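You operate a simulated robot arm through the tools that you are given. There is no shell and no other tool. Be economical: measure what you need, move in short steps, check, and stop when the job is done.

You are at the controls of a simulated two-armed robot. One attempt, no reset.

## Task
Free the belts panel's big red button, switch the guide drive back on and restart the line there.
Fine: light off; vacuum on, then reset, then start.

The check looks at the end state, three seconds after you hand in, the way a careful person would. Anything else that was tipped, shoved, dropped, spilled or broken makes it a failure.

## Robot
Two 7-joint arms with two-finger parallel grippers on one trunk, on a base that drives. Base frame: it is fixed to the floor where the robot stands at the start and does not move with it; the origin is under the middle of the robot, x ahead of it, y to its left, z up. Lengths are in mm, angles in rad, forces in N, time in s.
The left shoulder is at the start at [50, 165, 1255], the right one opposite. With the tool pointing down near the work surface each hand reaches from about 180 to 680 mm from the robot's upright axis, wherever it stands, measured 20 degrees to its own side. Places, roughly: belts drive switch [700, 200, 1200]; belts jog button [700, -100, 1200]; belts light switch [700, 200, 1300]; belts reset button [700, -100, 1200]; belts start button [700, 400, 1300]; belts stop button [700, 400, 1200]; belts vacuum off button [700, 300, 1200]; belts vacuum on button [700, 300, 1300]; big red stop button of the belts panel [700, 0, 1300]; big red stop button of the control desk [500, 3000, 1000]; big red stop button of the guide panel [700, 9900, 1300]; big red stop button of the loop panel [700, 11400, 1300]; black jog button [500, 3500, 1000]; blue reset button of the control desk [500, 3700, 1000]; brush switch [700, 100, 1300]; control desk [600, 3400, 800]. Payload 3.91 kg a hand.
Tool frame (each hand has its own): the origin (TCP) lies between the finger pads and is the grasp point; the fingertips stand 30 mm ahead of it; z points along the fingers, y is the line along which they close. The gripper opens to 110 mm. The fingers are 20 mm wide and 10 mm thick; the gripper's body (48 by 112 mm) begins 55 mm behind the TCP.
Orientation is told as [roll, pitch, yaw] about the base's x, y, z axes, in that order, counted from this pose: with the fingers straight down and closing along the base's y, the tool's x points along the base's -x, its y along +y and its z along -z.

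## Interface
- The arms move only by the tool servo_tool. It takes "left_motion", "right_motion" or both (then of equal length, played together; a hand with none holds still); each is a list that holds one entry, the list of rows, each a list of 7 numbers: the turn, a rotation vector about the base's x, y, z in rad, then the shift along the base's x, y, z in mm, then the gripper command, from -1 (shut) to 1 (fully open), values between in proportion. In form: [[[wx, wy, wz, x, y, z, jaw], ...]]. A call has 1 to 20 rows; each row shifts and turns the commanded pose from where the row before left it. Rows are played at 5 a second. More than 50 mm and 0.15 rad between two rows, or a gripper value outside its range, and nothing of the call is played. Where a pose cannot be reached the arm comes as near as it can. A force on the tool above 40 N (or 10 N above the force at the start of the call, whichever is more), or a blocked arm, ends the call early, and 0.2 s more pass. Each finger travels about 45 mm/s and halts on what it meets, pressing with about 33 N; the grip force reading is that of the motor and also rises with nothing between the fingers. The clock runs only during rows and for 0.2 s after the last one: add rows that do not move to give the fingers time. It gives the time, the measured TCP pose, the force on the tool (base axes), the opening and the grip force at its end, in the units of the frame above (readings bear some noise), with the torque about the TCP (base axes, N m) and any sound that the robot's microphone picked up, and new pictures: "pictures" is both (left out), scene, wrist or none (wrist: the cameras of the hands that moved).
- Cameras (640 x 400 px; columns grow to the right, rows downward): "scene" is now at [115.9, 25.7, 1499.8]; the picture's right is [0.28, -0.96, 0.00], its down [0.02, 0.00, -1.00] and it looks along [0.96, 0.28, 0.02] (base axes); focal length 214 px, centre (320, 200). "left" rides on the left gripper at [72, -17, -103] in its tool frame; the picture's right is [0.23, 0.97, 0.00], its down [-0.76, 0.18, -0.62] and it looks along [-0.61, 0.14, 0.78] (tool axes); focal length 222 px, centre (320, 200). "right" rides on the right gripper at [72, 17, -103] in its tool frame; the picture's right is [-0.23, 0.97, 0.00], its down [-0.76, -0.18, -0.62] and it looks along [-0.61, -0.14, 0.78] (tool axes); focal length 222 px, centre (320, 200). There is no depth. A picture from a camera that has moved, and an enlarged one, comes with that camera's place and axes in the base frame and with its lens. The place of the scene camera against the robot may be out by one fixed shift of up to 25 mm in any direction.
- slide_trunk(by): slides the trunk up (or, below 0, down) by that many mm; the arms and the scene camera ride with it, the base frame stays. It gives what a move gives, with no picture.
- steer(legs): drives the robot by 1 to 6 legs, each [ahead, left, turn to the left] in mm, mm and rad, along the robot's own axes; the way and the turn of a leg run together, so that a leg with both is an arc; at most 1500 mm and 3.142 rad a leg. The arms and the cameras ride along, it lands a little off, and it stops where it bumps. It gives what a move gives, and a new picture of the scene camera.
- head_to(pan, tilt): turns the head with the scene camera to pan (to the left, within 1.396 rad either way) and tilt (down, from -0.506 to 1.204), counted from straight ahead of the robot. It gives what a move gives, and a new picture of the scene camera.
- inspect(camera, box): a new picture of the part [left, top, right, bottom] of that camera's present view, enlarged. No time passes.
- close_job(): hands the job in; it is judged then, once.

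Work in short steps. Places have to be worked out from the pictures, the camera data and where the tool is seen: move nearer, look again, correct. Check each grasp and each placing, and mend what went wrong. You have 120 turns and 260 pictures in all, those below and enlarged ones among them. Open the grippers and draw the arms clear of the work before you hand the job in, unless the task says otherwise; then end with one line.

The tools are called after "Call:" as name(argument=value, ...) on one line, values as JSON. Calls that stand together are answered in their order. servo_tool: Moves the arms, as the interface text tells. Its arguments: {"type":"object","properties":{"left_motion":{"type":"array"},"right_motion":{"type":"array"},"pictures":{"type":"string","enum":["both","scene","wrist","none"]}},"required":[]} The other tools are called the same way: slide_trunk (by) slides the trunk up or down; steer (legs) drives the base; head_to (pan, tilt) turns the head that bears the scene camera; inspect (camera, box) takes an enlarged picture of a part of a camera's view; close_job () hands the job in.

At the start:

```text
time: 0.0
left_tool_pos: [339.3, 241.9, 1400.7]
left_tool_rot: [0.0, 0.001, 0.0]
left_ft_force: [-1.2, -0.6, -0.6]
left_ft_torque: [0.0, -0.01, 0.02]
left_finger_gap: 109.9
left_grasp_force: 0.1
right_tool_pos: [289.6, -12.8, 1485.5]
right_tool_rot: [0.001, 0.0, 0.0]
right_ft_force: [-0.7, 0.4, 0.2]
right_ft_torque: [0.02, -0.01, 0.01]
right_finger_gap: 109.8
right_grasp_force: 0.0
trunk travel left (down, up): [-475.0, 28.0]
robot x, y, heading: [1.0, 0.9, 0.002]
head pan, tilt: [0.286, -0.017]
```

scene: 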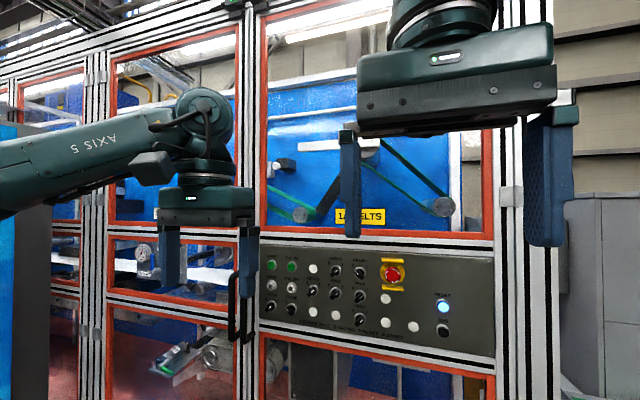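
right: 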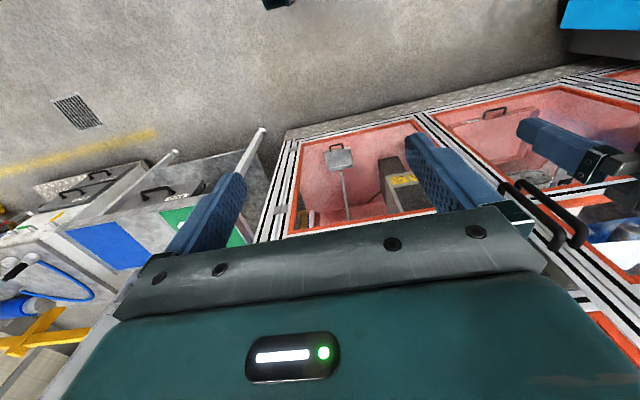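
left: 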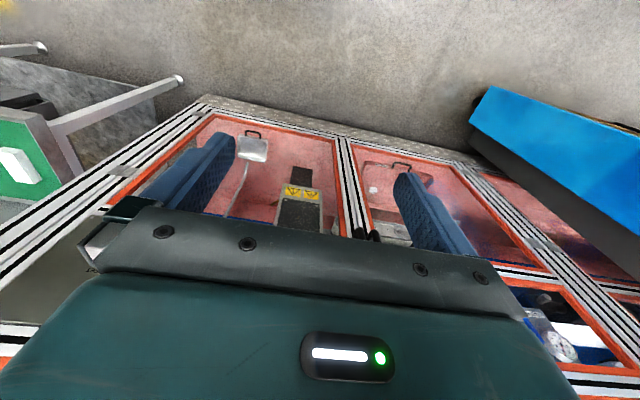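

The belts panel is ahead; I take an enlarged look to read the labels.

Call:
inspect(camera="scene", box=[250, 240, 380, 340])

Call:
inspect(camera="scene", box=[370, 240, 500, 350])

```text
4.00 times, centred on (315, 290) of scene
camera zoom: at [115.9, 25.7, 1499.8], right [0.28, -0.96, 0.0], down [0.02, 0.0, -1.0], along [0.96, 0.28, 0.02], focal length 858 px, centre (340, -160)
```

zoom: 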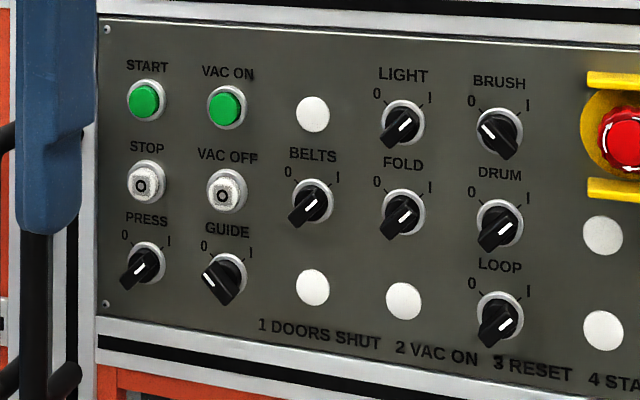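

```text
3.64 times, centred on (435, 295) of scene
camera zoom: at [115.9, 25.7, 1499.8], right [0.28, -0.96, 0.0], down [0.02, 0.0, -1.0], along [0.96, 0.28, 0.02], focal length 780 px, centre (-98, -146)
```

zoom: 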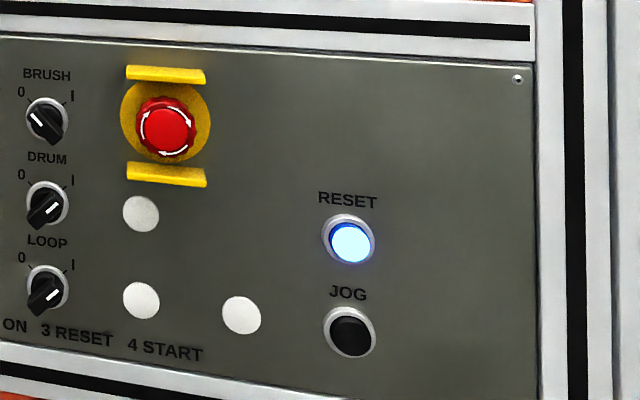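

The panel shows GUIDE at 0, LIGHT at I, E-stop pressed with twist arrows, and RESET lit blue. I turn both hands so the fingers point at the panel, keeping well back from it.

Call:
servo_tool(left_motion=[[[0, -0.1428, 0, 6, 3, -7, 0], [0, -0.1428, 0, 6, 3, -7, 0], [0, -0.1428, 0, 6, 3, -7, 0], [0, -0.1428, 0, 6, 3, -7, 0], [0, -0.1428, 0, 6, 3, -7, 0], [0, -0.1428, 0, 6, 3, -7, 0], [0, -0.1428, 0, 6, 3, -7, 0], [0, -0.1428, 0, 6, 3, -7, 0], [0, -0.1428, 0, 6, 3, -7, 0], [0, -0.1428, 0, 6, 3, -7, 0], [0, -0.1428, 0, 6, 3, -7, 0], [0, 0, 0, 0, 0, 0, 0]]], right_motion=[[[0, -0.1428, 0, 10, -8, -14, 0], [0, -0.1428, 0, 10, -8, -14, 0], [0, -0.1428, 0, 10, -8, -14, 0], [0, -0.1428, 0, 10, -8, -14, 0], [0, -0.1428, 0, 10, -8, -14, 0], [0, -0.1428, 0, 10, -8, -14, 0], [0, -0.1428, 0, 10, -8, -14, 0], [0, -0.1428, 0, 10, -8, -14, 0], [0, -0.1428, 0, 10, -8, -14, 0], [0, -0.1428, 0, 10, -8, -14, 0], [0, -0.1428, 0, 10, -8, -14, 0], [0, 0, 0, 0, 0, 0, 0]]])

```text
time: 2.6
left_tool_pos: [439.5, 283.9, 1348.7]
left_tool_rot: [2.001, -1.57, -2.002]
left_ft_force: [-0.4, 1.5, -0.2]
left_ft_torque: [-0.02, -0.03, 0.02]
left_finger_gap: 55.1
left_grasp_force: 0.2
left hand out of reach, approached as far as the arm can: row 9, 10, 11
right_tool_pos: [402.9, -93.1, 1333.2]
right_tool_rot: [2.011, -1.571, -2.011]
right_ft_force: [-0.7, -0.2, 0.3]
right_ft_torque: [0.01, -0.02, 0.02]
right_finger_gap: 54.8
right_grasp_force: 0.1
right hand out of reach, approached as far as the arm can: row 11
trunk travel left (down, up): [-475.0, 28.0]
robot x, y, heading: [0.3, -1.4, -0.001]
head pan, tilt: [0.286, -0.017]
camera scene: at [115.3, 25.5, 1499.8], right [0.28, -0.96, 0.0], down [0.02, 0.01, -1.0], along [0.96, 0.28, 0.02], focal length 214 px, centre (320, 200)
camera right: at [301.5, -76.8, 1259.7], right [0.0, 0.97, 0.23], down [-0.62, -0.18, 0.76], along [0.78, -0.14, 0.61], focal length 222 px, centre (320, 200)
camera left: at [336.8, 265.7, 1275.0], right [0.0, 0.97, -0.23], down [-0.62, 0.18, 0.76], along [0.78, 0.14, 0.61], focal length 222 px, centre (320, 200)
```

scene: 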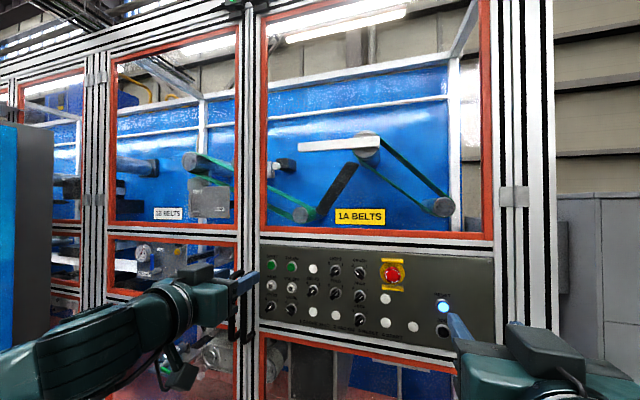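
right: 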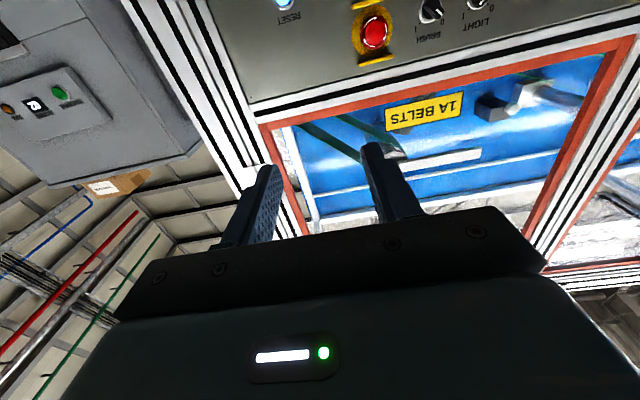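
left: 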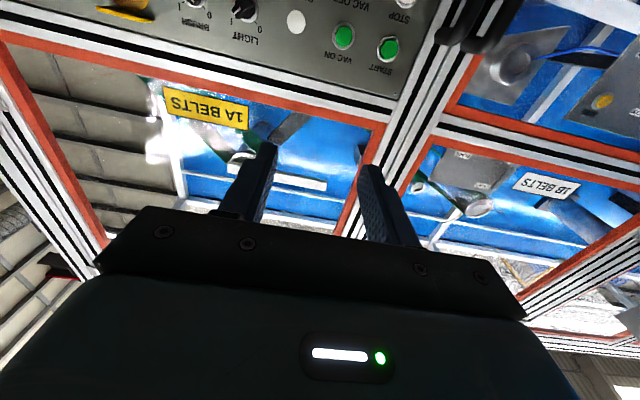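

Triangulating LIGHT from both wrist cameras puts the panel fittings near x≈735, with the E-stop near (y 4, z 1287). I move the right hand in front of it at a standoff and look.

Call:
servo_tool(right_motion=[[[0, 0, 0, 20, 20, -10, 0.4], [0, 0, 0, 30, 20, -10, 0.4], [0, 0, 0, 30, 20, -10, 0.4], [0, 0, 0, 30, 20, -10, 0.4], [0, 0, 0, 30, 17, -6, 0.4], [0, 0, 0, 20, 0, 0, 0.4], [0, 0, 0, 0, 0, 0, 0.4]]])

Call:
inspect(camera="right", box=[160, 0, 480, 200])

Call:
inspect(camera="scene", box=[350, 240, 450, 310])

```text
time: 4.2
left_tool_pos: [439.9, 283.9, 1348.6]
left_tool_rot: [0.072, -1.568, -0.074]
left_ft_force: [0.2, 0.2, 0.8]
left_ft_torque: [-0.03, -0.01, 0.02]
left_finger_gap: 55.2
left_grasp_force: 0.1
right_tool_pos: [566.8, 2.3, 1288.7]
right_tool_rot: [0.342, -1.571, -0.341]
right_ft_force: [0.0, -0.2, -0.2]
right_ft_torque: [0.04, 0.02, 0.02]
right_finger_gap: 77.1
right_grasp_force: 0.0
trunk travel left (down, up): [-475.0, 28.0]
robot x, y, heading: [0.1, -0.7, 0.002]
head pan, tilt: [0.286, -0.017]
camera scene: at [115.8, 25.9, 1499.8], right [0.28, -0.96, 0.0], down [0.02, 0.0, -1.0], along [0.96, 0.28, 0.02], focal length 214 px, centre (320, 200)
camera right: at [464.8, 18.7, 1215.2], right [0.0, 0.97, 0.23], down [-0.62, -0.18, 0.76], along [0.78, -0.14, 0.61], focal length 222 px, centre (320, 200)
```

scene: 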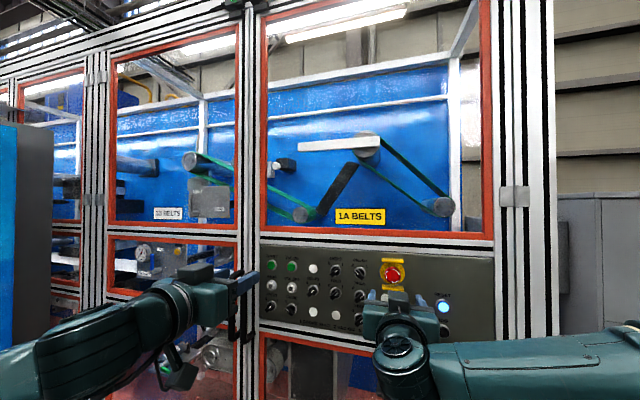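
right: 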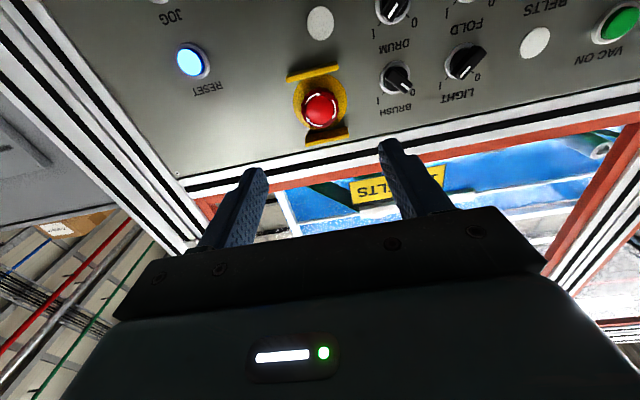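

```text
2.00 times, centred on (320, 100) of right
camera zoom: at [464.8, 18.7, 1215.2], right [0.0, 0.97, 0.23], down [-0.62, -0.18, 0.76], along [0.78, -0.14, 0.61], focal length 444 px, centre (320, 400)
```

zoom: 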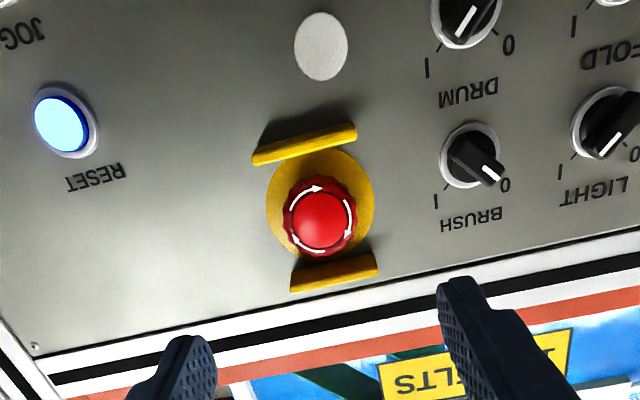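

```text
5.71 times, centred on (400, 275) of scene
camera zoom: at [115.8, 25.9, 1499.8], right [0.28, -0.96, 0.0], down [0.02, 0.0, -1.0], along [0.96, 0.28, 0.02], focal length 1226 px, centre (-137, -229)
```

zoom: 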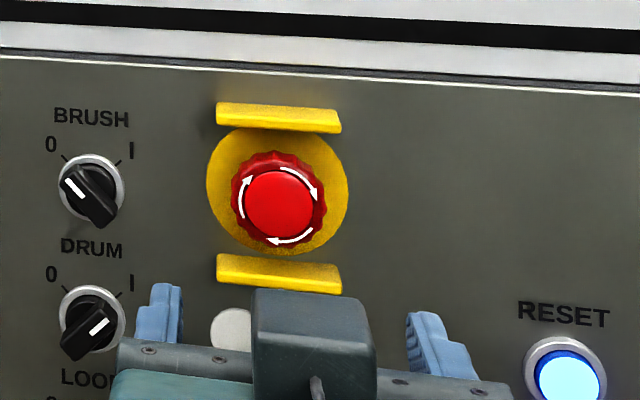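

The arrows run clockwise; triangulation puts the E-stop face at (713, 3, 1288), about 42 mm across, with guard bars above and below. I pre-turn counter-clockwise 0.6 rad and approach partway.

Call:
servo_tool(right_motion=[[[-0.12, 0, 0, 20, 0, 0, 0.4], [-0.12, 0, 0, 20, 0, 0, 0.4], [-0.12, 0, 0, 20, 0, 0, 0.4], [-0.12, 0, 0, 20, 0, 0, 0.4], [-0.12, 0, 0, 8, 0, 0, 0.4], [0, 0, 0, 0, 0, 0, 0.4]]])

```text
time: 5.6
left_tool_pos: [439.2, 283.5, 1348.7]
left_tool_rot: [0.274, -1.569, -0.276]
left_ft_force: [-0.1, -0.6, -0.2]
left_ft_torque: [-0.01, -0.01, 0.02]
left_finger_gap: 54.9
left_grasp_force: 0.0
right_tool_pos: [655.5, 4.2, 1291.7]
right_tool_rot: [-1.568, -0.97, 1.569]
right_ft_force: [0.2, -0.2, 0.6]
right_ft_torque: [0.01, 0.0, -0.02]
right_finger_gap: 76.9
right_grasp_force: 0.1
trunk travel left (down, up): [-475.0, 28.0]
robot x, y, heading: [-2.1, 1.6, 0.0]
head pan, tilt: [0.286, -0.017]
camera scene: at [115.9, 25.6, 1499.8], right [0.28, -0.96, 0.0], down [0.02, 0.01, -1.0], along [0.96, 0.28, 0.02], focal length 214 px, centre (320, 200)
camera right: at [551.9, -24.1, 1220.9], right [0.0, 0.93, -0.36], down [-0.62, 0.28, 0.73], along [0.78, 0.23, 0.58], focal length 222 px, centre (320, 200)
```

scene: 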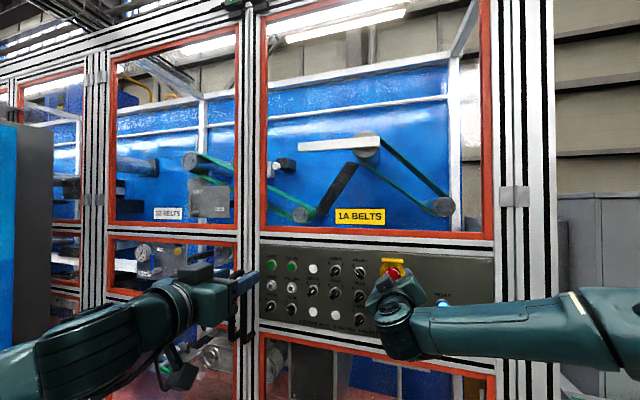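
right: 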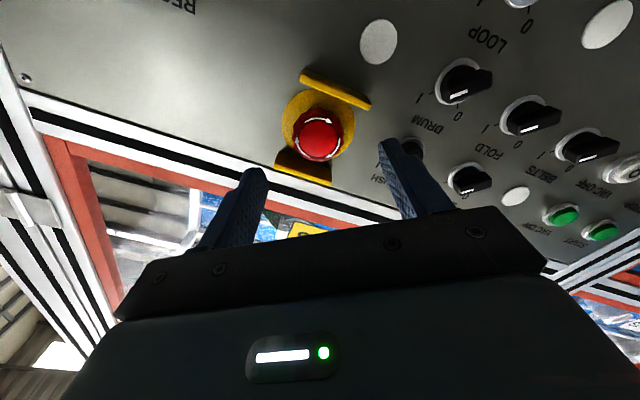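

I zoom in to check the alignment with the button's centre.

Call:
inspect(camera="right", box=[240, 50, 400, 200])

Call:
inspect(camera="scene", box=[350, 240, 450, 310])

```text
2.67 times, centred on (320, 125) of right
camera zoom: at [551.9, -24.1, 1220.9], right [0.0, 0.93, -0.36], down [-0.62, 0.28, 0.73], along [0.78, 0.23, 0.58], focal length 592 px, centre (320, 400)
```

zoom: 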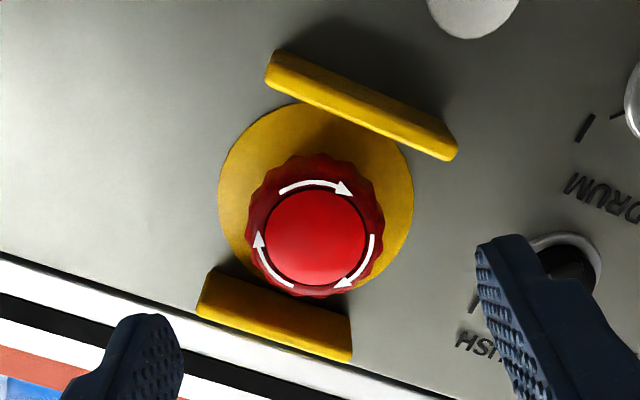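

```text
5.71 times, centred on (400, 275) of scene
camera zoom: at [115.9, 25.6, 1499.8], right [0.28, -0.96, 0.0], down [0.02, 0.01, -1.0], along [0.96, 0.28, 0.02], focal length 1226 px, centre (-137, -229)
```

zoom: 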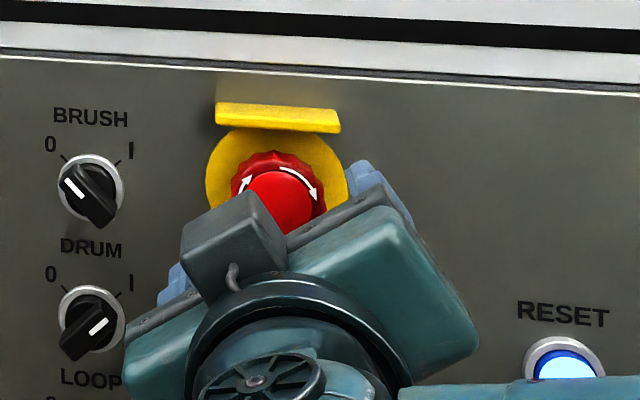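

Best fit: face at about (720, 2, 1289). I nudge 2 mm right and down, and advance 47 mm so the tips straddle the head.

Call:
servo_tool(right_motion=[[[0, 0, 0, 15, -2, -2, 0.4], [0, 0, 0, 15, 0, 0, 0.4], [0, 0, 0, 10, 0, 0, 0.4], [0, 0, 0, 7, 0, 0, 0.4], [0, 0, 0, 0, 0, 0, 0.4]]])

Call:
inspect(camera="right", box=[240, 80, 400, 230])

```text
time: 6.8
left_tool_pos: [439.4, 284.5, 1348.6]
left_tool_rot: [0.254, -1.57, -0.257]
left_ft_force: [0.2, 0.0, 0.3]
left_ft_torque: [-0.02, -0.01, -0.02]
left_finger_gap: 54.9
left_grasp_force: 0.1
right_tool_pos: [700.9, 4.5, 1288.8]
right_tool_rot: [-1.569, -0.971, 1.57]
right_ft_force: [0.3, -0.7, 0.4]
right_ft_torque: [0.0, -0.01, 0.02]
right_finger_gap: 77.2
right_grasp_force: 0.1
trunk travel left (down, up): [-475.0, 28.0]
robot x, y, heading: [0.9, 0.6, -0.002]
head pan, tilt: [0.286, -0.017]
camera scene: at [115.9, 25.7, 1499.8], right [0.28, -0.96, 0.0], down [0.02, 0.01, -1.0], along [0.96, 0.28, 0.02], focal length 214 px, centre (320, 200)
camera right: at [599.4, -24.4, 1218.2], right [0.0, 0.93, -0.36], down [-0.62, 0.28, 0.73], along [0.78, 0.23, 0.58], focal length 222 px, centre (320, 200)
```

scene: 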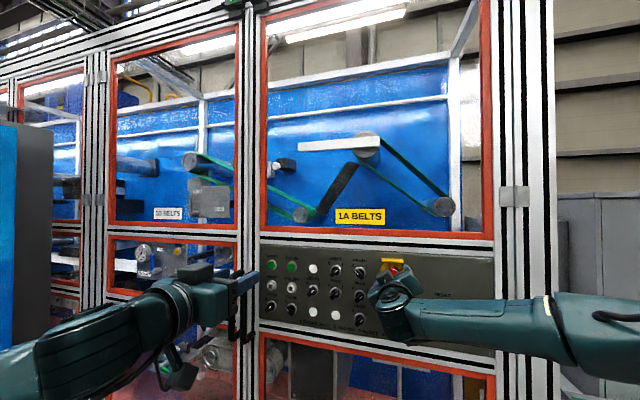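
right: 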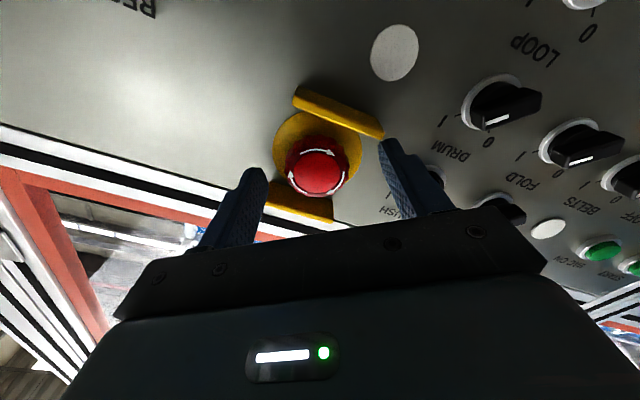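

```text
2.67 times, centred on (320, 155) of right
camera zoom: at [599.4, -24.4, 1218.2], right [0.0, 0.93, -0.36], down [-0.62, 0.28, 0.73], along [0.78, 0.23, 0.58], focal length 592 px, centre (320, 320)
```

zoom: 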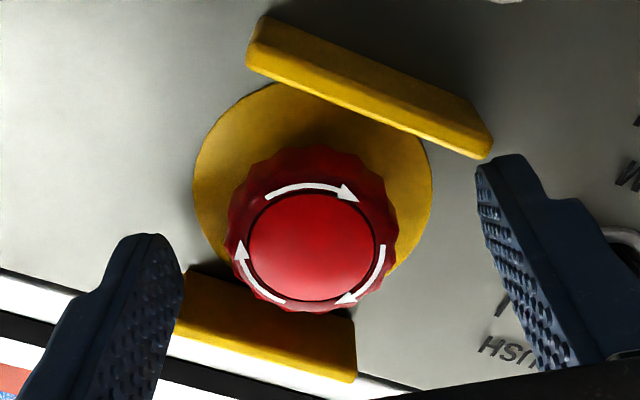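

The face sits on the tool axis with the tips about 11 mm past it. I go 4 mm deeper and close.

Call:
servo_tool(right_motion=[[[0, 0, 0, 4, 0, 0, 0.4], [0, 0, 0, 0, 0, 0, 0.1], [0, 0, 0, 0, 0, 0, -0.2], [0, 0, 0, 0, 0, 0, -0.5], [0, 0, 0, 0, 0, 0, -0.5], [0, 0, 0, 0, 0, 0, -0.5], [0, 0, 0, 0, 0, 0, -0.5]]], pictures="wrist")

Call:
inspect(camera="right", box=[240, 80, 400, 230])

```text
time: 8.4
left_tool_pos: [440.2, 283.7, 1348.4]
left_tool_rot: [1.038, -1.569, -1.039]
left_ft_force: [-0.6, 0.0, -0.2]
left_ft_torque: [0.0, -0.01, -0.02]
left_finger_gap: 54.8
left_grasp_force: 0.1
right_tool_pos: [705.5, 1.3, 1290.2]
right_tool_rot: [-1.574, -0.971, 1.57]
right_ft_force: [2.8, -4.6, 6.6]
right_ft_torque: [0.04, -0.04, -0.15]
right_finger_gap: 40.9
right_grasp_force: 44.7
trunk travel left (down, up): [-475.0, 28.0]
robot x, y, heading: [-1.3, 2.2, 0.005]
head pan, tilt: [0.286, -0.017]
camera right: at [603.6, -25.8, 1219.4], right [0.0, 0.93, -0.36], down [-0.62, 0.28, 0.73], along [0.78, 0.22, 0.58], focal length 222 px, centre (320, 200)
```

right: 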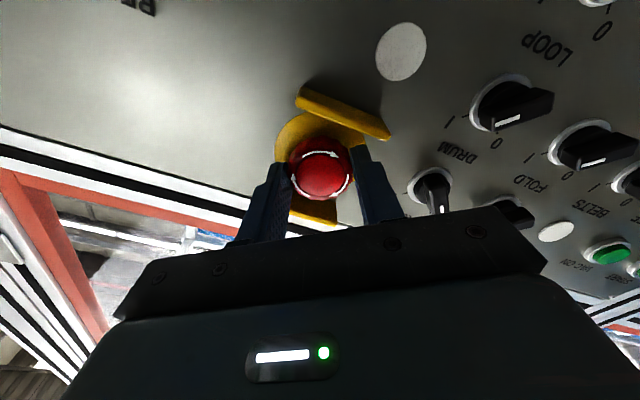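

```text
2.67 times, centred on (320, 155) of right
camera zoom: at [603.6, -25.8, 1219.4], right [0.0, 0.93, -0.36], down [-0.62, 0.28, 0.73], along [0.78, 0.22, 0.58], focal length 592 px, centre (320, 320)
```

zoom: 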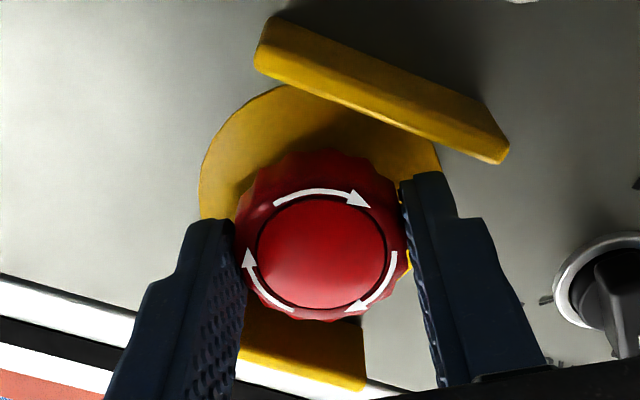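

Gripped at 41 mm. Now I twist clockwise (+x rotation) in steps.

Call:
servo_tool(right_motion=[[[0.1, 0, 0, 0, 0, 0, -0.5], [0.1, 0, 0, 0, 0, 0, -0.5], [0.1, 0, 0, 0, 0, 0, -0.5], [0.1, 0, 0, 0, 0, 0, -0.5], [0.1, 0, 0, 0, 0, 0, -0.5], [0.1, 0, 0, 0, 0, 0, -0.5], [0.1, 0, 0, 0, 0, 0, -0.5], [0.1, 0, 0, 0, 0, 0, -0.5]]])

```text
time: 10.2
left_tool_pos: [437.5, 283.7, 1347.6]
left_tool_rot: [2.386, -1.572, -2.39]
left_ft_force: [-0.1, 0.0, -0.1]
left_ft_torque: [0.0, -0.01, -0.02]
left_finger_gap: 55.0
left_grasp_force: 0.1
right_tool_pos: [702.1, 3.5, 1287.1]
right_tool_rot: [1.559, -1.371, -1.558]
right_ft_force: [-10.2, -3.4, 0.2]
right_ft_torque: [-0.67, -0.2, -0.05]
right_finger_gap: 41.6
right_grasp_force: 45.8
trunk travel left (down, up): [-475.0, 28.0]
robot x, y, heading: [-0.7, -5.6, 0.001]
head pan, tilt: [0.286, -0.017]
camera scene: at [113.9, 25.4, 1499.8], right [0.28, -0.96, 0.0], down [0.02, 0.01, -1.0], along [0.96, 0.28, 0.02], focal length 214 px, centre (320, 200)
camera right: at [600.4, 32.8, 1218.2], right [0.0, 0.91, 0.42], down [-0.62, -0.33, 0.71], along [0.78, -0.26, 0.56], focal length 222 px, centre (320, 200)
```

scene: 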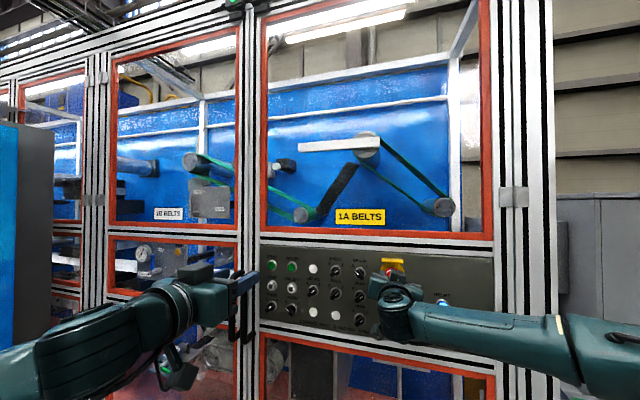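
right: 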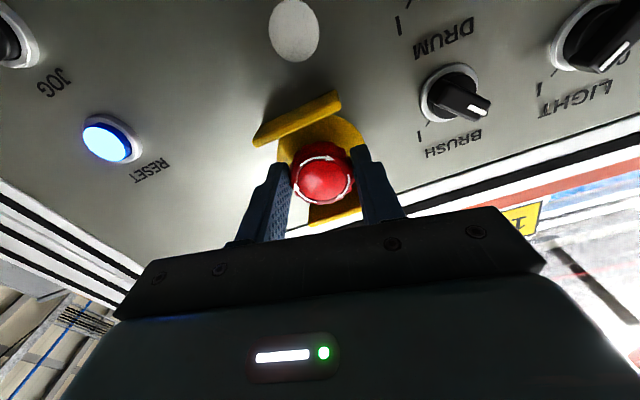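

A 10 N push back along -x suggests the button sprang out after 0.8 rad of turn. I open and look at it.

Call:
servo_tool(right_motion=[[[0, 0, 0, 0, 0, 0, 0.3], [0, 0, 0, 0, 0, 0, 0.5], [0, 0, 0, 0, 0, 0, 0.5], [0, 0, 0, -20, 0, 0, 0.5], [0, 0, 0, -30, 0, 0, 0.5], [-0.1, 0, 0, -30, 0, 0, 0.3], [-0.1, 0, 0, -30, 0, 0, 0]]])

Call:
inspect(camera="right", box=[200, 0, 440, 150])

Call:
inspect(camera="scene", box=[350, 240, 450, 310])

```text
time: 11.8
left_tool_pos: [439.4, 284.3, 1348.0]
left_tool_rot: [0.32, -1.571, -0.322]
left_ft_force: [-0.1, -0.8, 0.5]
left_ft_torque: [-0.01, 0.04, 0.02]
left_finger_gap: 54.9
left_grasp_force: 0.1
right_tool_pos: [596.6, 2.0, 1286.9]
right_tool_rot: [-1.087, -1.569, 1.089]
right_ft_force: [0.2, -1.0, 0.4]
right_ft_torque: [0.0, -0.03, -0.01]
right_finger_gap: 55.2
right_grasp_force: 0.1
trunk travel left (down, up): [-475.0, 28.0]
robot x, y, heading: [-1.5, -0.3, 0.001]
head pan, tilt: [0.286, -0.017]
camera scene: at [115.4, 25.7, 1499.8], right [0.28, -0.96, 0.0], down [0.02, 0.01, -1.0], along [0.96, 0.28, 0.02], focal length 214 px, centre (320, 200)
camera right: at [493.6, 17.7, 1212.0], right [0.0, 0.97, 0.23], down [-0.62, -0.18, 0.76], along [0.78, -0.14, 0.61], focal length 222 px, centre (320, 200)
```

scene: 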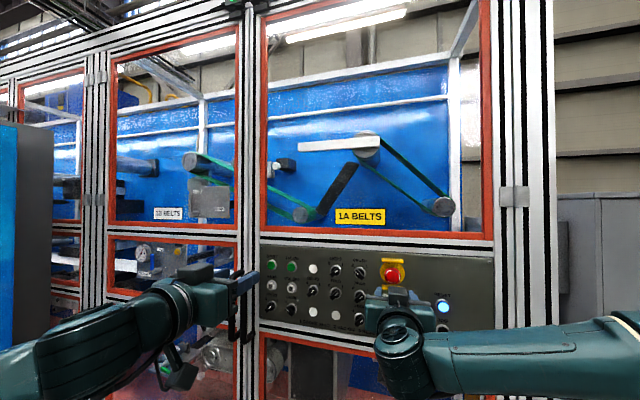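
right: 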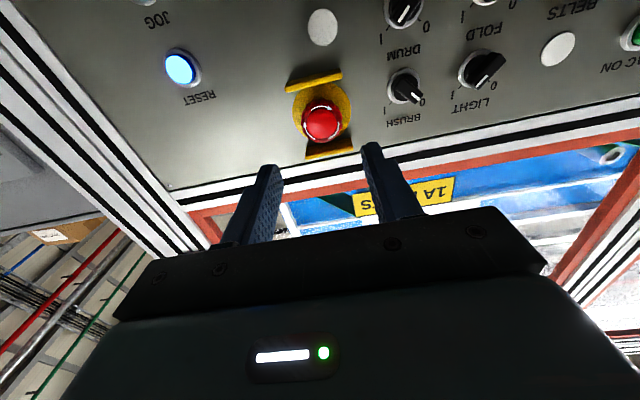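

```text
2.67 times, centred on (320, 75) of right
camera zoom: at [493.6, 17.7, 1212.0], right [0.0, 0.97, 0.23], down [-0.62, -0.18, 0.76], along [0.78, -0.14, 0.61], focal length 592 px, centre (320, 533)
```

zoom: 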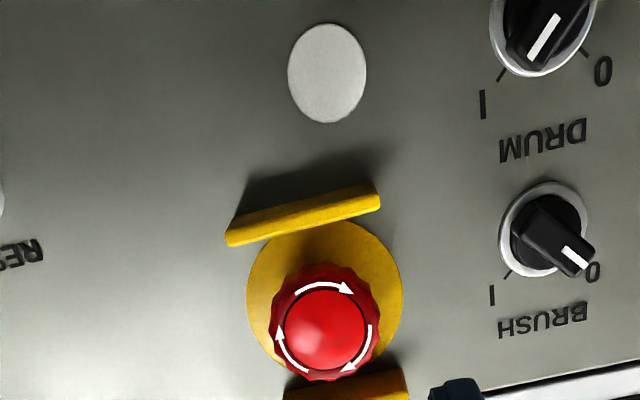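

```text
5.71 times, centred on (400, 275) of scene
camera zoom: at [115.4, 25.7, 1499.8], right [0.28, -0.96, 0.0], down [0.02, 0.01, -1.0], along [0.96, 0.28, 0.02], focal length 1226 px, centre (-137, -229)
```

zoom: 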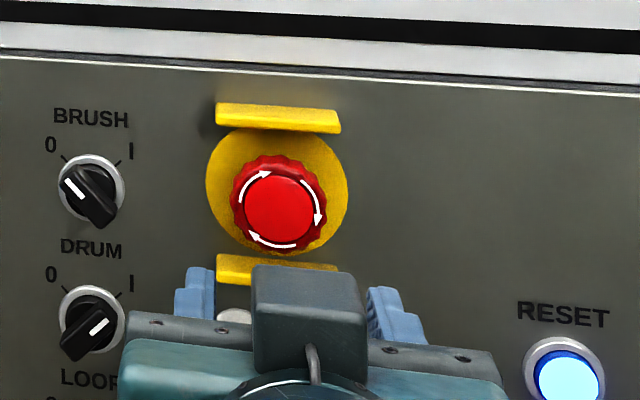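

The head now stands a few mm prouder than before and has turned, so it looks released (RESET will confirm later). Next the GUIDE switch with the left hand: estimated (735, 303, 1150); I go to a standoff, pre-turned -45°.

Call:
servo_tool(left_motion=[[[0, 0, 0, 20, 0, -25, 0], [-0.131, 0, 0, 20, 4, -30, 0], [-0.131, 0, 0, 20, 4, -30, 0], [-0.131, 0, 0, 20, 4, -30, 0], [-0.131, 0, 0, 10, 4, -30, 0], [-0.131, 0, 0, 10, 3, -30, 0], [-0.131, 0, 0, 10, 0, -23, 0], [0, 0, 0, 0, 0, 0, 0]]])

Call:
inspect(camera="left", box=[200, 0, 440, 150])

```text
time: 13.6
left_tool_pos: [538.2, 300.7, 1139.2]
left_tool_rot: [-1.571, -0.784, 1.571]
left_ft_force: [1.2, 0.1, 1.1]
left_ft_torque: [-0.01, 0.02, 0.02]
left_finger_gap: 55.0
left_grasp_force: 0.0
left hand out of reach, approached as far as the arm can: row 2, 3
right_tool_pos: [596.6, 2.2, 1284.8]
right_tool_rot: [-0.35, -1.569, 0.349]
right_ft_force: [0.4, -0.4, -0.4]
right_ft_torque: [-0.01, -0.01, -0.02]
right_finger_gap: 55.0
right_grasp_force: 0.1
trunk travel left (down, up): [-475.0, 28.0]
robot x, y, heading: [-0.2, -0.4, 0.002]
head pan, tilt: [0.286, -0.017]
camera scene: at [115.7, 26.2, 1499.8], right [0.28, -0.96, 0.0], down [0.02, 0.0, -1.0], along [0.96, 0.28, 0.02], focal length 214 px, centre (320, 200)
camera left: at [435.5, 235.9, 1097.6], right [0.0, 0.53, -0.85], down [-0.62, 0.67, 0.41], along [0.78, 0.53, 0.33], focal length 222 px, centre (320, 200)
```

scene: 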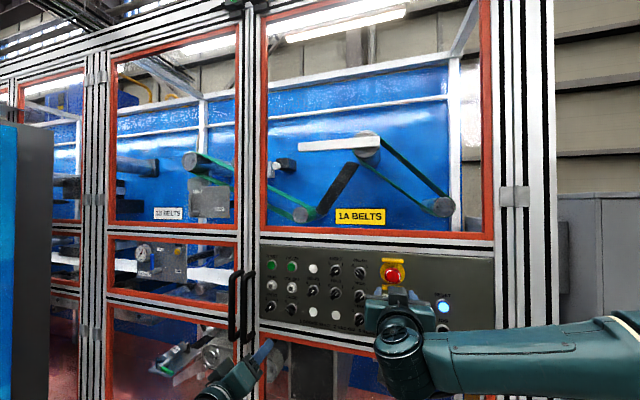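
left: 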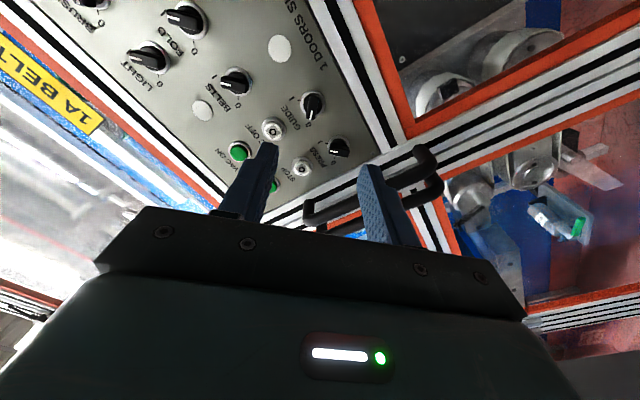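

```text
2.67 times, centred on (320, 75) of left
camera zoom: at [435.5, 235.9, 1097.6], right [0.0, 0.53, -0.85], down [-0.62, 0.67, 0.41], along [0.78, 0.53, 0.33], focal length 592 px, centre (320, 533)
```

zoom: 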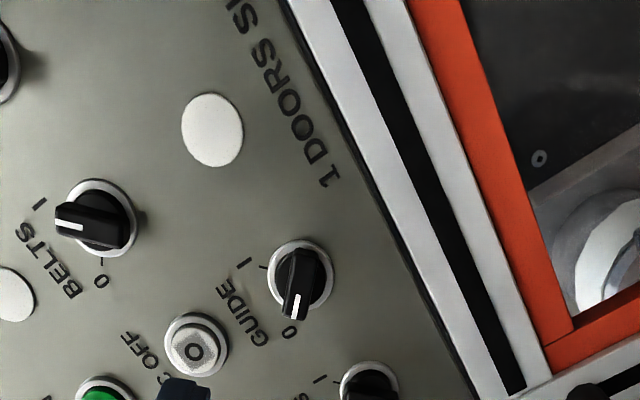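

GUIDE's knob computes to (735, 300, 1150), the bar already lined up with my finger planes. I advance 95 mm with an 11 mm lift and recheck.

Call:
servo_tool(left_motion=[[[0, 0, 0, 25, 0, 4, -0.2], [0, 0, 0, 25, 0, 4, -0.2], [0, 0, 0, 25, 0, 3, -0.2], [0, 0, 0, 20, 0, 0, -0.2], [0, 0, 0, 0, 0, 0, -0.2]]], pictures="wrist")

Call:
inspect(camera="left", box=[240, 50, 400, 200])

```text
time: 14.8
left_tool_pos: [633.2, 296.6, 1150.0]
left_tool_rot: [-1.572, -0.786, 1.571]
left_ft_force: [-0.4, -0.2, 0.4]
left_ft_torque: [-0.01, -0.01, 0.03]
left_finger_gap: 44.1
left_grasp_force: 0.1
right_tool_pos: [596.3, 2.8, 1286.0]
right_tool_rot: [0.335, -1.571, -0.336]
right_ft_force: [0.3, 0.6, -1.0]
right_ft_torque: [0.01, 0.0, 0.0]
right_finger_gap: 55.1
right_grasp_force: 0.1
trunk travel left (down, up): [-475.0, 28.0]
robot x, y, heading: [-2.2, -1.1, 0.001]
head pan, tilt: [0.286, -0.017]
camera left: at [530.3, 232.3, 1109.0], right [0.0, 0.53, -0.85], down [-0.62, 0.66, 0.41], along [0.78, 0.53, 0.33], focal length 222 px, centre (320, 200)
```

left: 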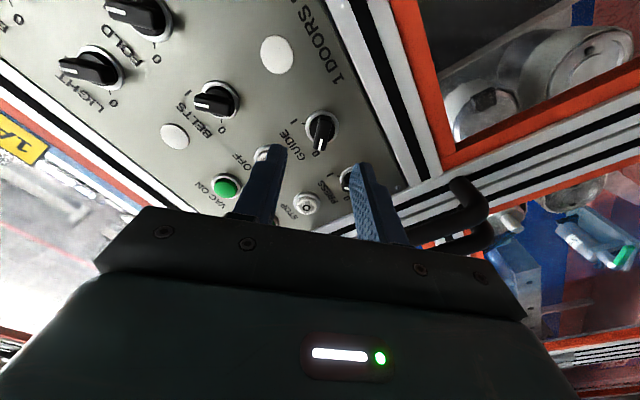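

```text
2.67 times, centred on (320, 125) of left
camera zoom: at [530.3, 232.3, 1109.0], right [0.0, 0.53, -0.85], down [-0.62, 0.66, 0.41], along [0.78, 0.53, 0.33], focal length 592 px, centre (320, 400)
```

zoom: 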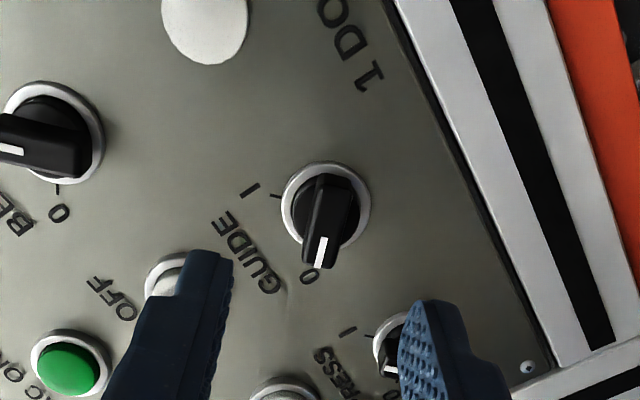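

Bar face is at about (719, 298, 1148). I correct slightly and advance until the tips are alongside the bar.

Call:
servo_tool(left_motion=[[[0, 0, 0, 25, 1, -2, -0.2], [0, 0, 0, 20, 0, 0, -0.2], [0, 0, 0, 12, 0, 0, -0.2], [0, 0, 0, 7, 0, 0, -0.2], [0, 0, 0, 0, 0, 0, -0.2]]], pictures="wrist")

Call:
inspect(camera="left", box=[240, 70, 400, 220])

```text
time: 16.0
left_tool_pos: [696.8, 299.1, 1146.0]
left_tool_rot: [-1.572, -0.785, 1.571]
left_ft_force: [0.0, -0.2, -0.4]
left_ft_torque: [0.0, -0.01, -0.02]
left_finger_gap: 44.0
left_grasp_force: 0.1
right_tool_pos: [596.8, 2.0, 1285.1]
right_tool_rot: [0.317, -1.57, -0.316]
right_ft_force: [0.5, 0.5, -0.2]
right_ft_torque: [0.01, 0.03, 0.0]
right_finger_gap: 55.1
right_grasp_force: 0.1
trunk travel left (down, up): [-475.0, 28.0]
robot x, y, heading: [1.6, 1.1, 0.002]
head pan, tilt: [0.286, -0.017]
camera left: at [594.3, 234.6, 1106.1], right [0.0, 0.53, -0.85], down [-0.62, 0.66, 0.41], along [0.78, 0.53, 0.33], focal length 222 px, centre (320, 200)
```

left: 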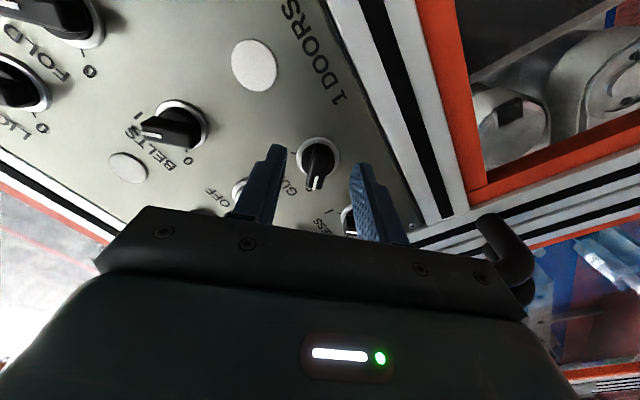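

```text
2.67 times, centred on (320, 145) of left
camera zoom: at [594.3, 234.6, 1106.1], right [0.0, 0.53, -0.85], down [-0.62, 0.66, 0.41], along [0.78, 0.53, 0.33], focal length 592 px, centre (320, 347)
```

zoom: 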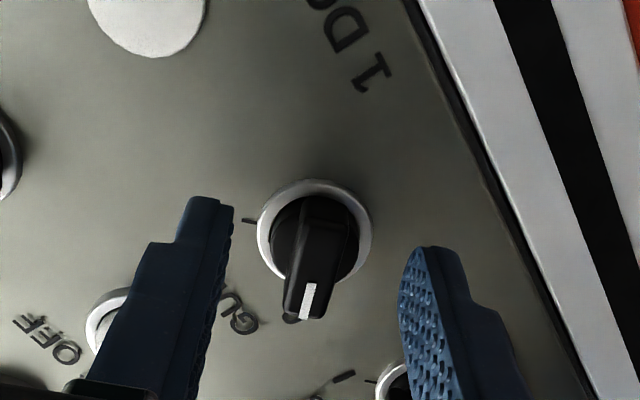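

Bar face is at about 722, ring at about 735. I go 5 mm deeper and close on the bar.

Call:
servo_tool(left_motion=[[[0, 0, 0, 5, 0, 0, -0.2], [0, 0, 0, 0, 0, 0, -0.5], [0, 0, 0, 0, 0, 0, -0.8], [0, 0, 0, 0, 0, 0, -1], [0, 0, 0, 0, 0, 0, -1], [0, 0, 0, 0, 0, 0, -1]]], pictures="wrist")

Call:
inspect(camera="left", box=[240, 70, 400, 220])

```text
time: 17.4
left_tool_pos: [701.6, 299.4, 1146.3]
left_tool_rot: [-1.572, -0.785, 1.571]
left_ft_force: [1.2, -1.5, 2.5]
left_ft_torque: [0.03, 0.22, -0.21]
left_finger_gap: 12.2
left_grasp_force: 45.1
right_tool_pos: [596.3, 2.3, 1285.1]
right_tool_rot: [0.624, -1.571, -0.622]
right_ft_force: [0.4, 0.8, 0.4]
right_ft_torque: [0.01, 0.03, 0.01]
right_finger_gap: 54.8
right_grasp_force: 0.1
trunk travel left (down, up): [-475.0, 28.0]
robot x, y, heading: [-0.2, 1.0, -0.003]
head pan, tilt: [0.286, -0.017]
camera left: at [599.4, 234.4, 1106.0], right [0.0, 0.53, -0.85], down [-0.62, 0.67, 0.41], along [0.78, 0.53, 0.33], focal length 222 px, centre (320, 200)
```

left: 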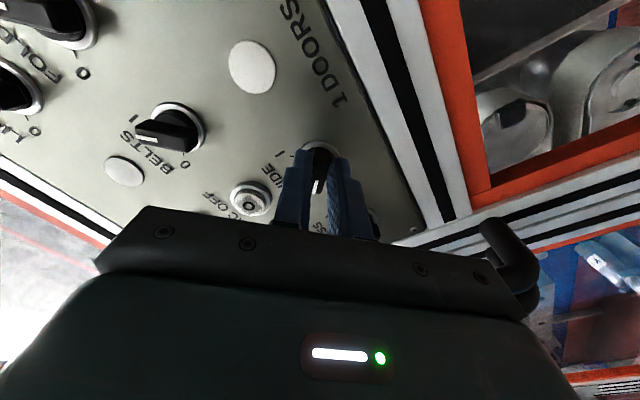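

```text
2.67 times, centred on (320, 145) of left
camera zoom: at [599.4, 234.4, 1106.0], right [0.0, 0.53, -0.85], down [-0.62, 0.67, 0.41], along [0.78, 0.53, 0.33], focal length 592 px, centre (320, 347)
```

zoom: 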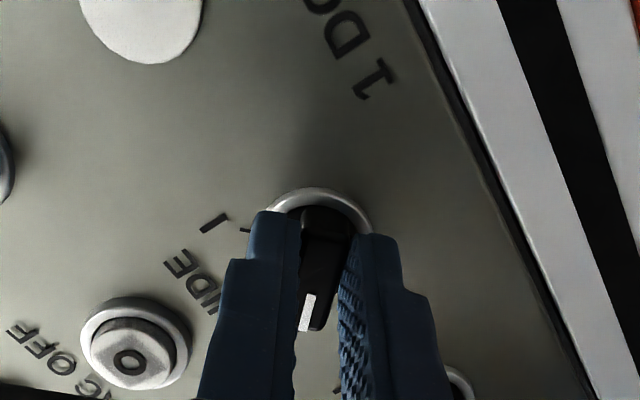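

Firm grip on the bar (12 mm). I turn clockwise toward I.

Call:
servo_tool(left_motion=[[[0.131, 0, 0, 0, 0, 0, -1], [0.131, 0, 0, 0, 0, 0, -1], [0.131, 0, 0, 0, 0, 0, -1], [0.131, 0, 0, 0, 0, 0, -1], [0.131, 0, 0, 0, 0, 0, -1], [0.131, 0, 0, 0, 0, 0, -1], [0.131, 0, 0, 0, 0, 0, -1], [0.131, 0, 0, 0, 0, 0, -1], [0.131, 0, 0, 0, 0, 0, -1], [0.131, 0, 0, 0, 0, 0, -1], [0.131, 0, 0, 0, 0, 0, -1], [0.1, 0, 0, 0, 0, 0, -1]]])

Call:
inspect(camera="left", box=[240, 70, 400, 220])

```text
time: 20.0
left_tool_pos: [696.0, 308.6, 1113.1]
left_tool_rot: [-1.458, -1.422, 1.442]
left_ft_force: [-0.3, -0.2, -0.2]
left_ft_torque: [0.0, 0.0, -0.01]
left_finger_gap: 0.1
left_grasp_force: 38.0
left hand out of reach, approached as far as the arm can: row 5, 6, 7, 8, 9, 10, 11, 12
right_tool_pos: [597.1, 1.8, 1285.5]
right_tool_rot: [-0.163, -1.569, 0.163]
right_ft_force: [0.3, 0.6, -0.6]
right_ft_torque: [0.03, 0.02, -0.02]
right_finger_gap: 55.0
right_grasp_force: 0.1
trunk travel left (down, up): [-475.0, 28.0]
robot x, y, heading: [1.1, 0.3, 0.005]
head pan, tilt: [0.286, -0.017]
camera scene: at [116.1, 26.2, 1499.6], right [0.28, -0.96, 0.0], down [0.02, 0.0, -1.0], along [0.96, 0.28, 0.02], focal length 214 px, centre (320, 200)
camera left: at [591.6, 280.4, 1043.8], right [0.01, 0.93, -0.37], down [-0.61, 0.3, 0.74], along [0.8, 0.22, 0.57], focal length 222 px, centre (320, 200)
```

scene: 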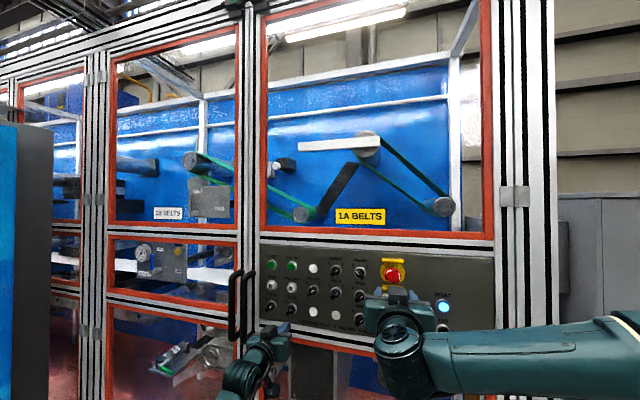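
left: 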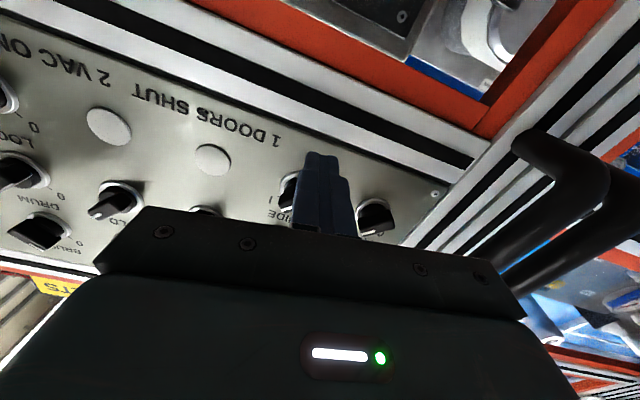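

```text
2.67 times, centred on (320, 145) of left
camera zoom: at [591.6, 280.4, 1043.8], right [0.01, 0.93, -0.37], down [-0.61, 0.3, 0.74], along [0.8, 0.22, 0.57], focal length 592 px, centre (320, 347)
```

zoom: 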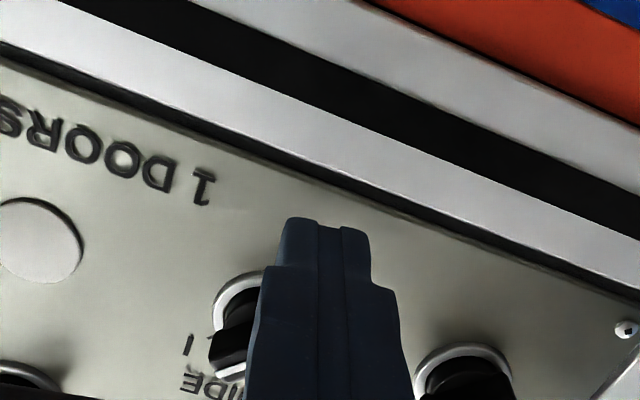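

The arm hit its reach limit and slid off the bar. I back the left hand out, then I'll drive the base nearer.

Call:
servo_tool(left_motion=[[[0, 0, 0, -40, 0, 0, -1], [0, 0, 0, -40, 0, 0, -1], [0, 0, 0, -40, 0, 0, -0.5], [0, 0, 0, -40, 0, 0, 0], [0, 0, 0, -40, 0, 0, 0], [0, 0, 0, 0, 0, 0, 0]]], right_motion=[[[0, 0, 0, -20, -20, 0, 0], [0, 0, 0, -20, -20, 0, 0], [0, 0, 0, -20, -20, 0, 0], [0, 0, 0, -20, -20, 0, 0], [0, 0, 0, -20, -20, 0, 0], [0, 0, 0, 0, 0, 0, 0]]])

Call:
inspect(camera="scene", box=[250, 240, 380, 340])

```text
time: 21.4
left_tool_pos: [494.7, 308.6, 1115.0]
left_tool_rot: [-1.467, -1.423, 1.453]
left_ft_force: [-0.3, 0.4, -0.2]
left_ft_torque: [0.01, 0.0, -0.01]
left_finger_gap: 55.0
left_grasp_force: 0.2
right_tool_pos: [497.1, -98.9, 1284.0]
right_tool_rot: [0.22, -1.569, -0.221]
right_ft_force: [0.4, 0.2, -0.1]
right_ft_torque: [-0.04, -0.01, 0.04]
right_finger_gap: 55.0
right_grasp_force: 0.1
trunk travel left (down, up): [-475.0, 28.0]
robot x, y, heading: [-1.4, 2.2, 0.003]
head pan, tilt: [0.286, -0.017]
camera scene: at [116.8, 25.9, 1499.6], right [0.28, -0.96, 0.0], down [0.02, 0.0, -1.0], along [0.96, 0.28, 0.02], focal length 214 px, centre (320, 200)
camera right: at [393.6, -81.9, 1211.2], right [0.0, 0.97, 0.23], down [-0.62, -0.18, 0.76], along [0.78, -0.14, 0.61], focal length 222 px, centre (320, 200)
camera left: at [390.6, 281.0, 1045.8], right [0.01, 0.93, -0.37], down [-0.61, 0.3, 0.74], along [0.79, 0.22, 0.57], focal length 222 px, centre (320, 200)
```

scene: 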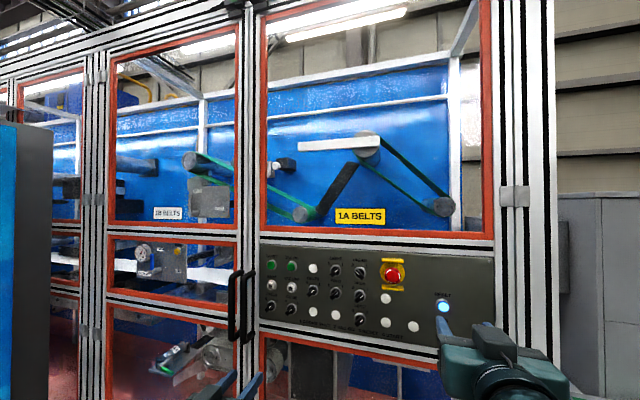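
right: 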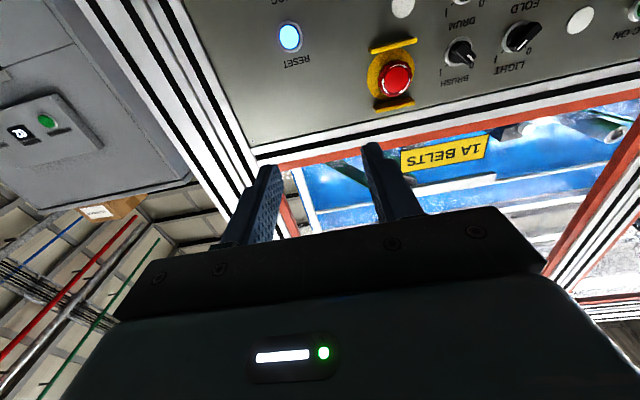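
left: 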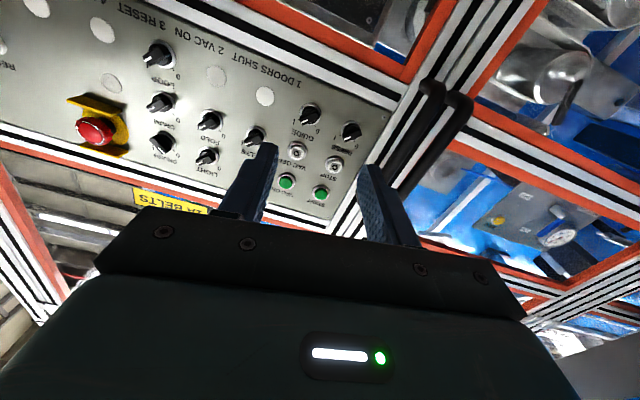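

```text
4.00 times, centred on (315, 290) of scene
camera zoom: at [116.8, 25.9, 1499.6], right [0.28, -0.96, 0.0], down [0.02, 0.0, -1.0], along [0.96, 0.28, 0.02], focal length 858 px, centre (340, -160)
```

zoom: 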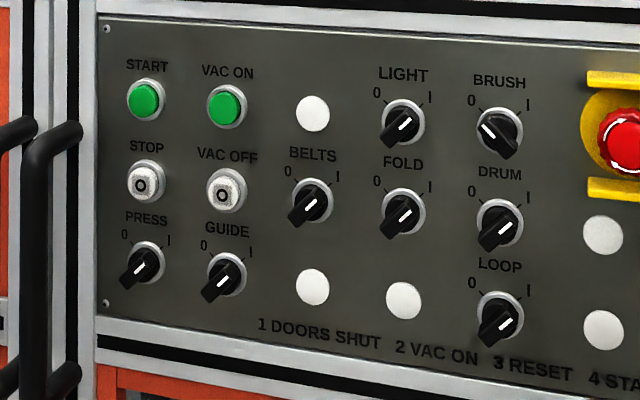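

GUIDE now reads I — the switch snapped over before the slip. All else is unchanged. I drive the base 90 mm ahead so LIGHT and the buttons are well in reach.

Call:
steer(legs=[[90, 0, 0]])

```text
time: 22.5
left_tool_pos: [580.9, 309.6, 1115.0]
left_tool_rot: [-1.467, -1.423, 1.455]
left_ft_force: [0.5, -0.2, 0.2]
left_ft_torque: [0.05, 0.02, 0.0]
left_finger_gap: 55.0
left_grasp_force: 0.1
right_tool_pos: [583.3, -95.8, 1284.2]
right_tool_rot: [0.114, -1.569, -0.109]
right_ft_force: [0.0, -0.1, 0.8]
right_ft_torque: [-0.02, -0.04, -0.01]
right_finger_gap: 54.7
right_grasp_force: 0.0
trunk travel left (down, up): [-475.0, 28.0]
robot x, y, heading: [86.9, 0.0, 0.002]
head pan, tilt: [0.286, -0.017]
camera scene: at [203.3, 26.3, 1499.7], right [0.29, -0.96, 0.0], down [0.02, 0.01, -1.0], along [0.96, 0.29, 0.02], focal length 214 px, centre (320, 200)
```

scene: 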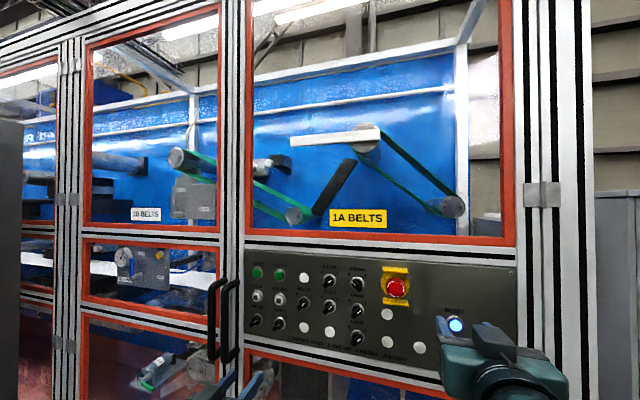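

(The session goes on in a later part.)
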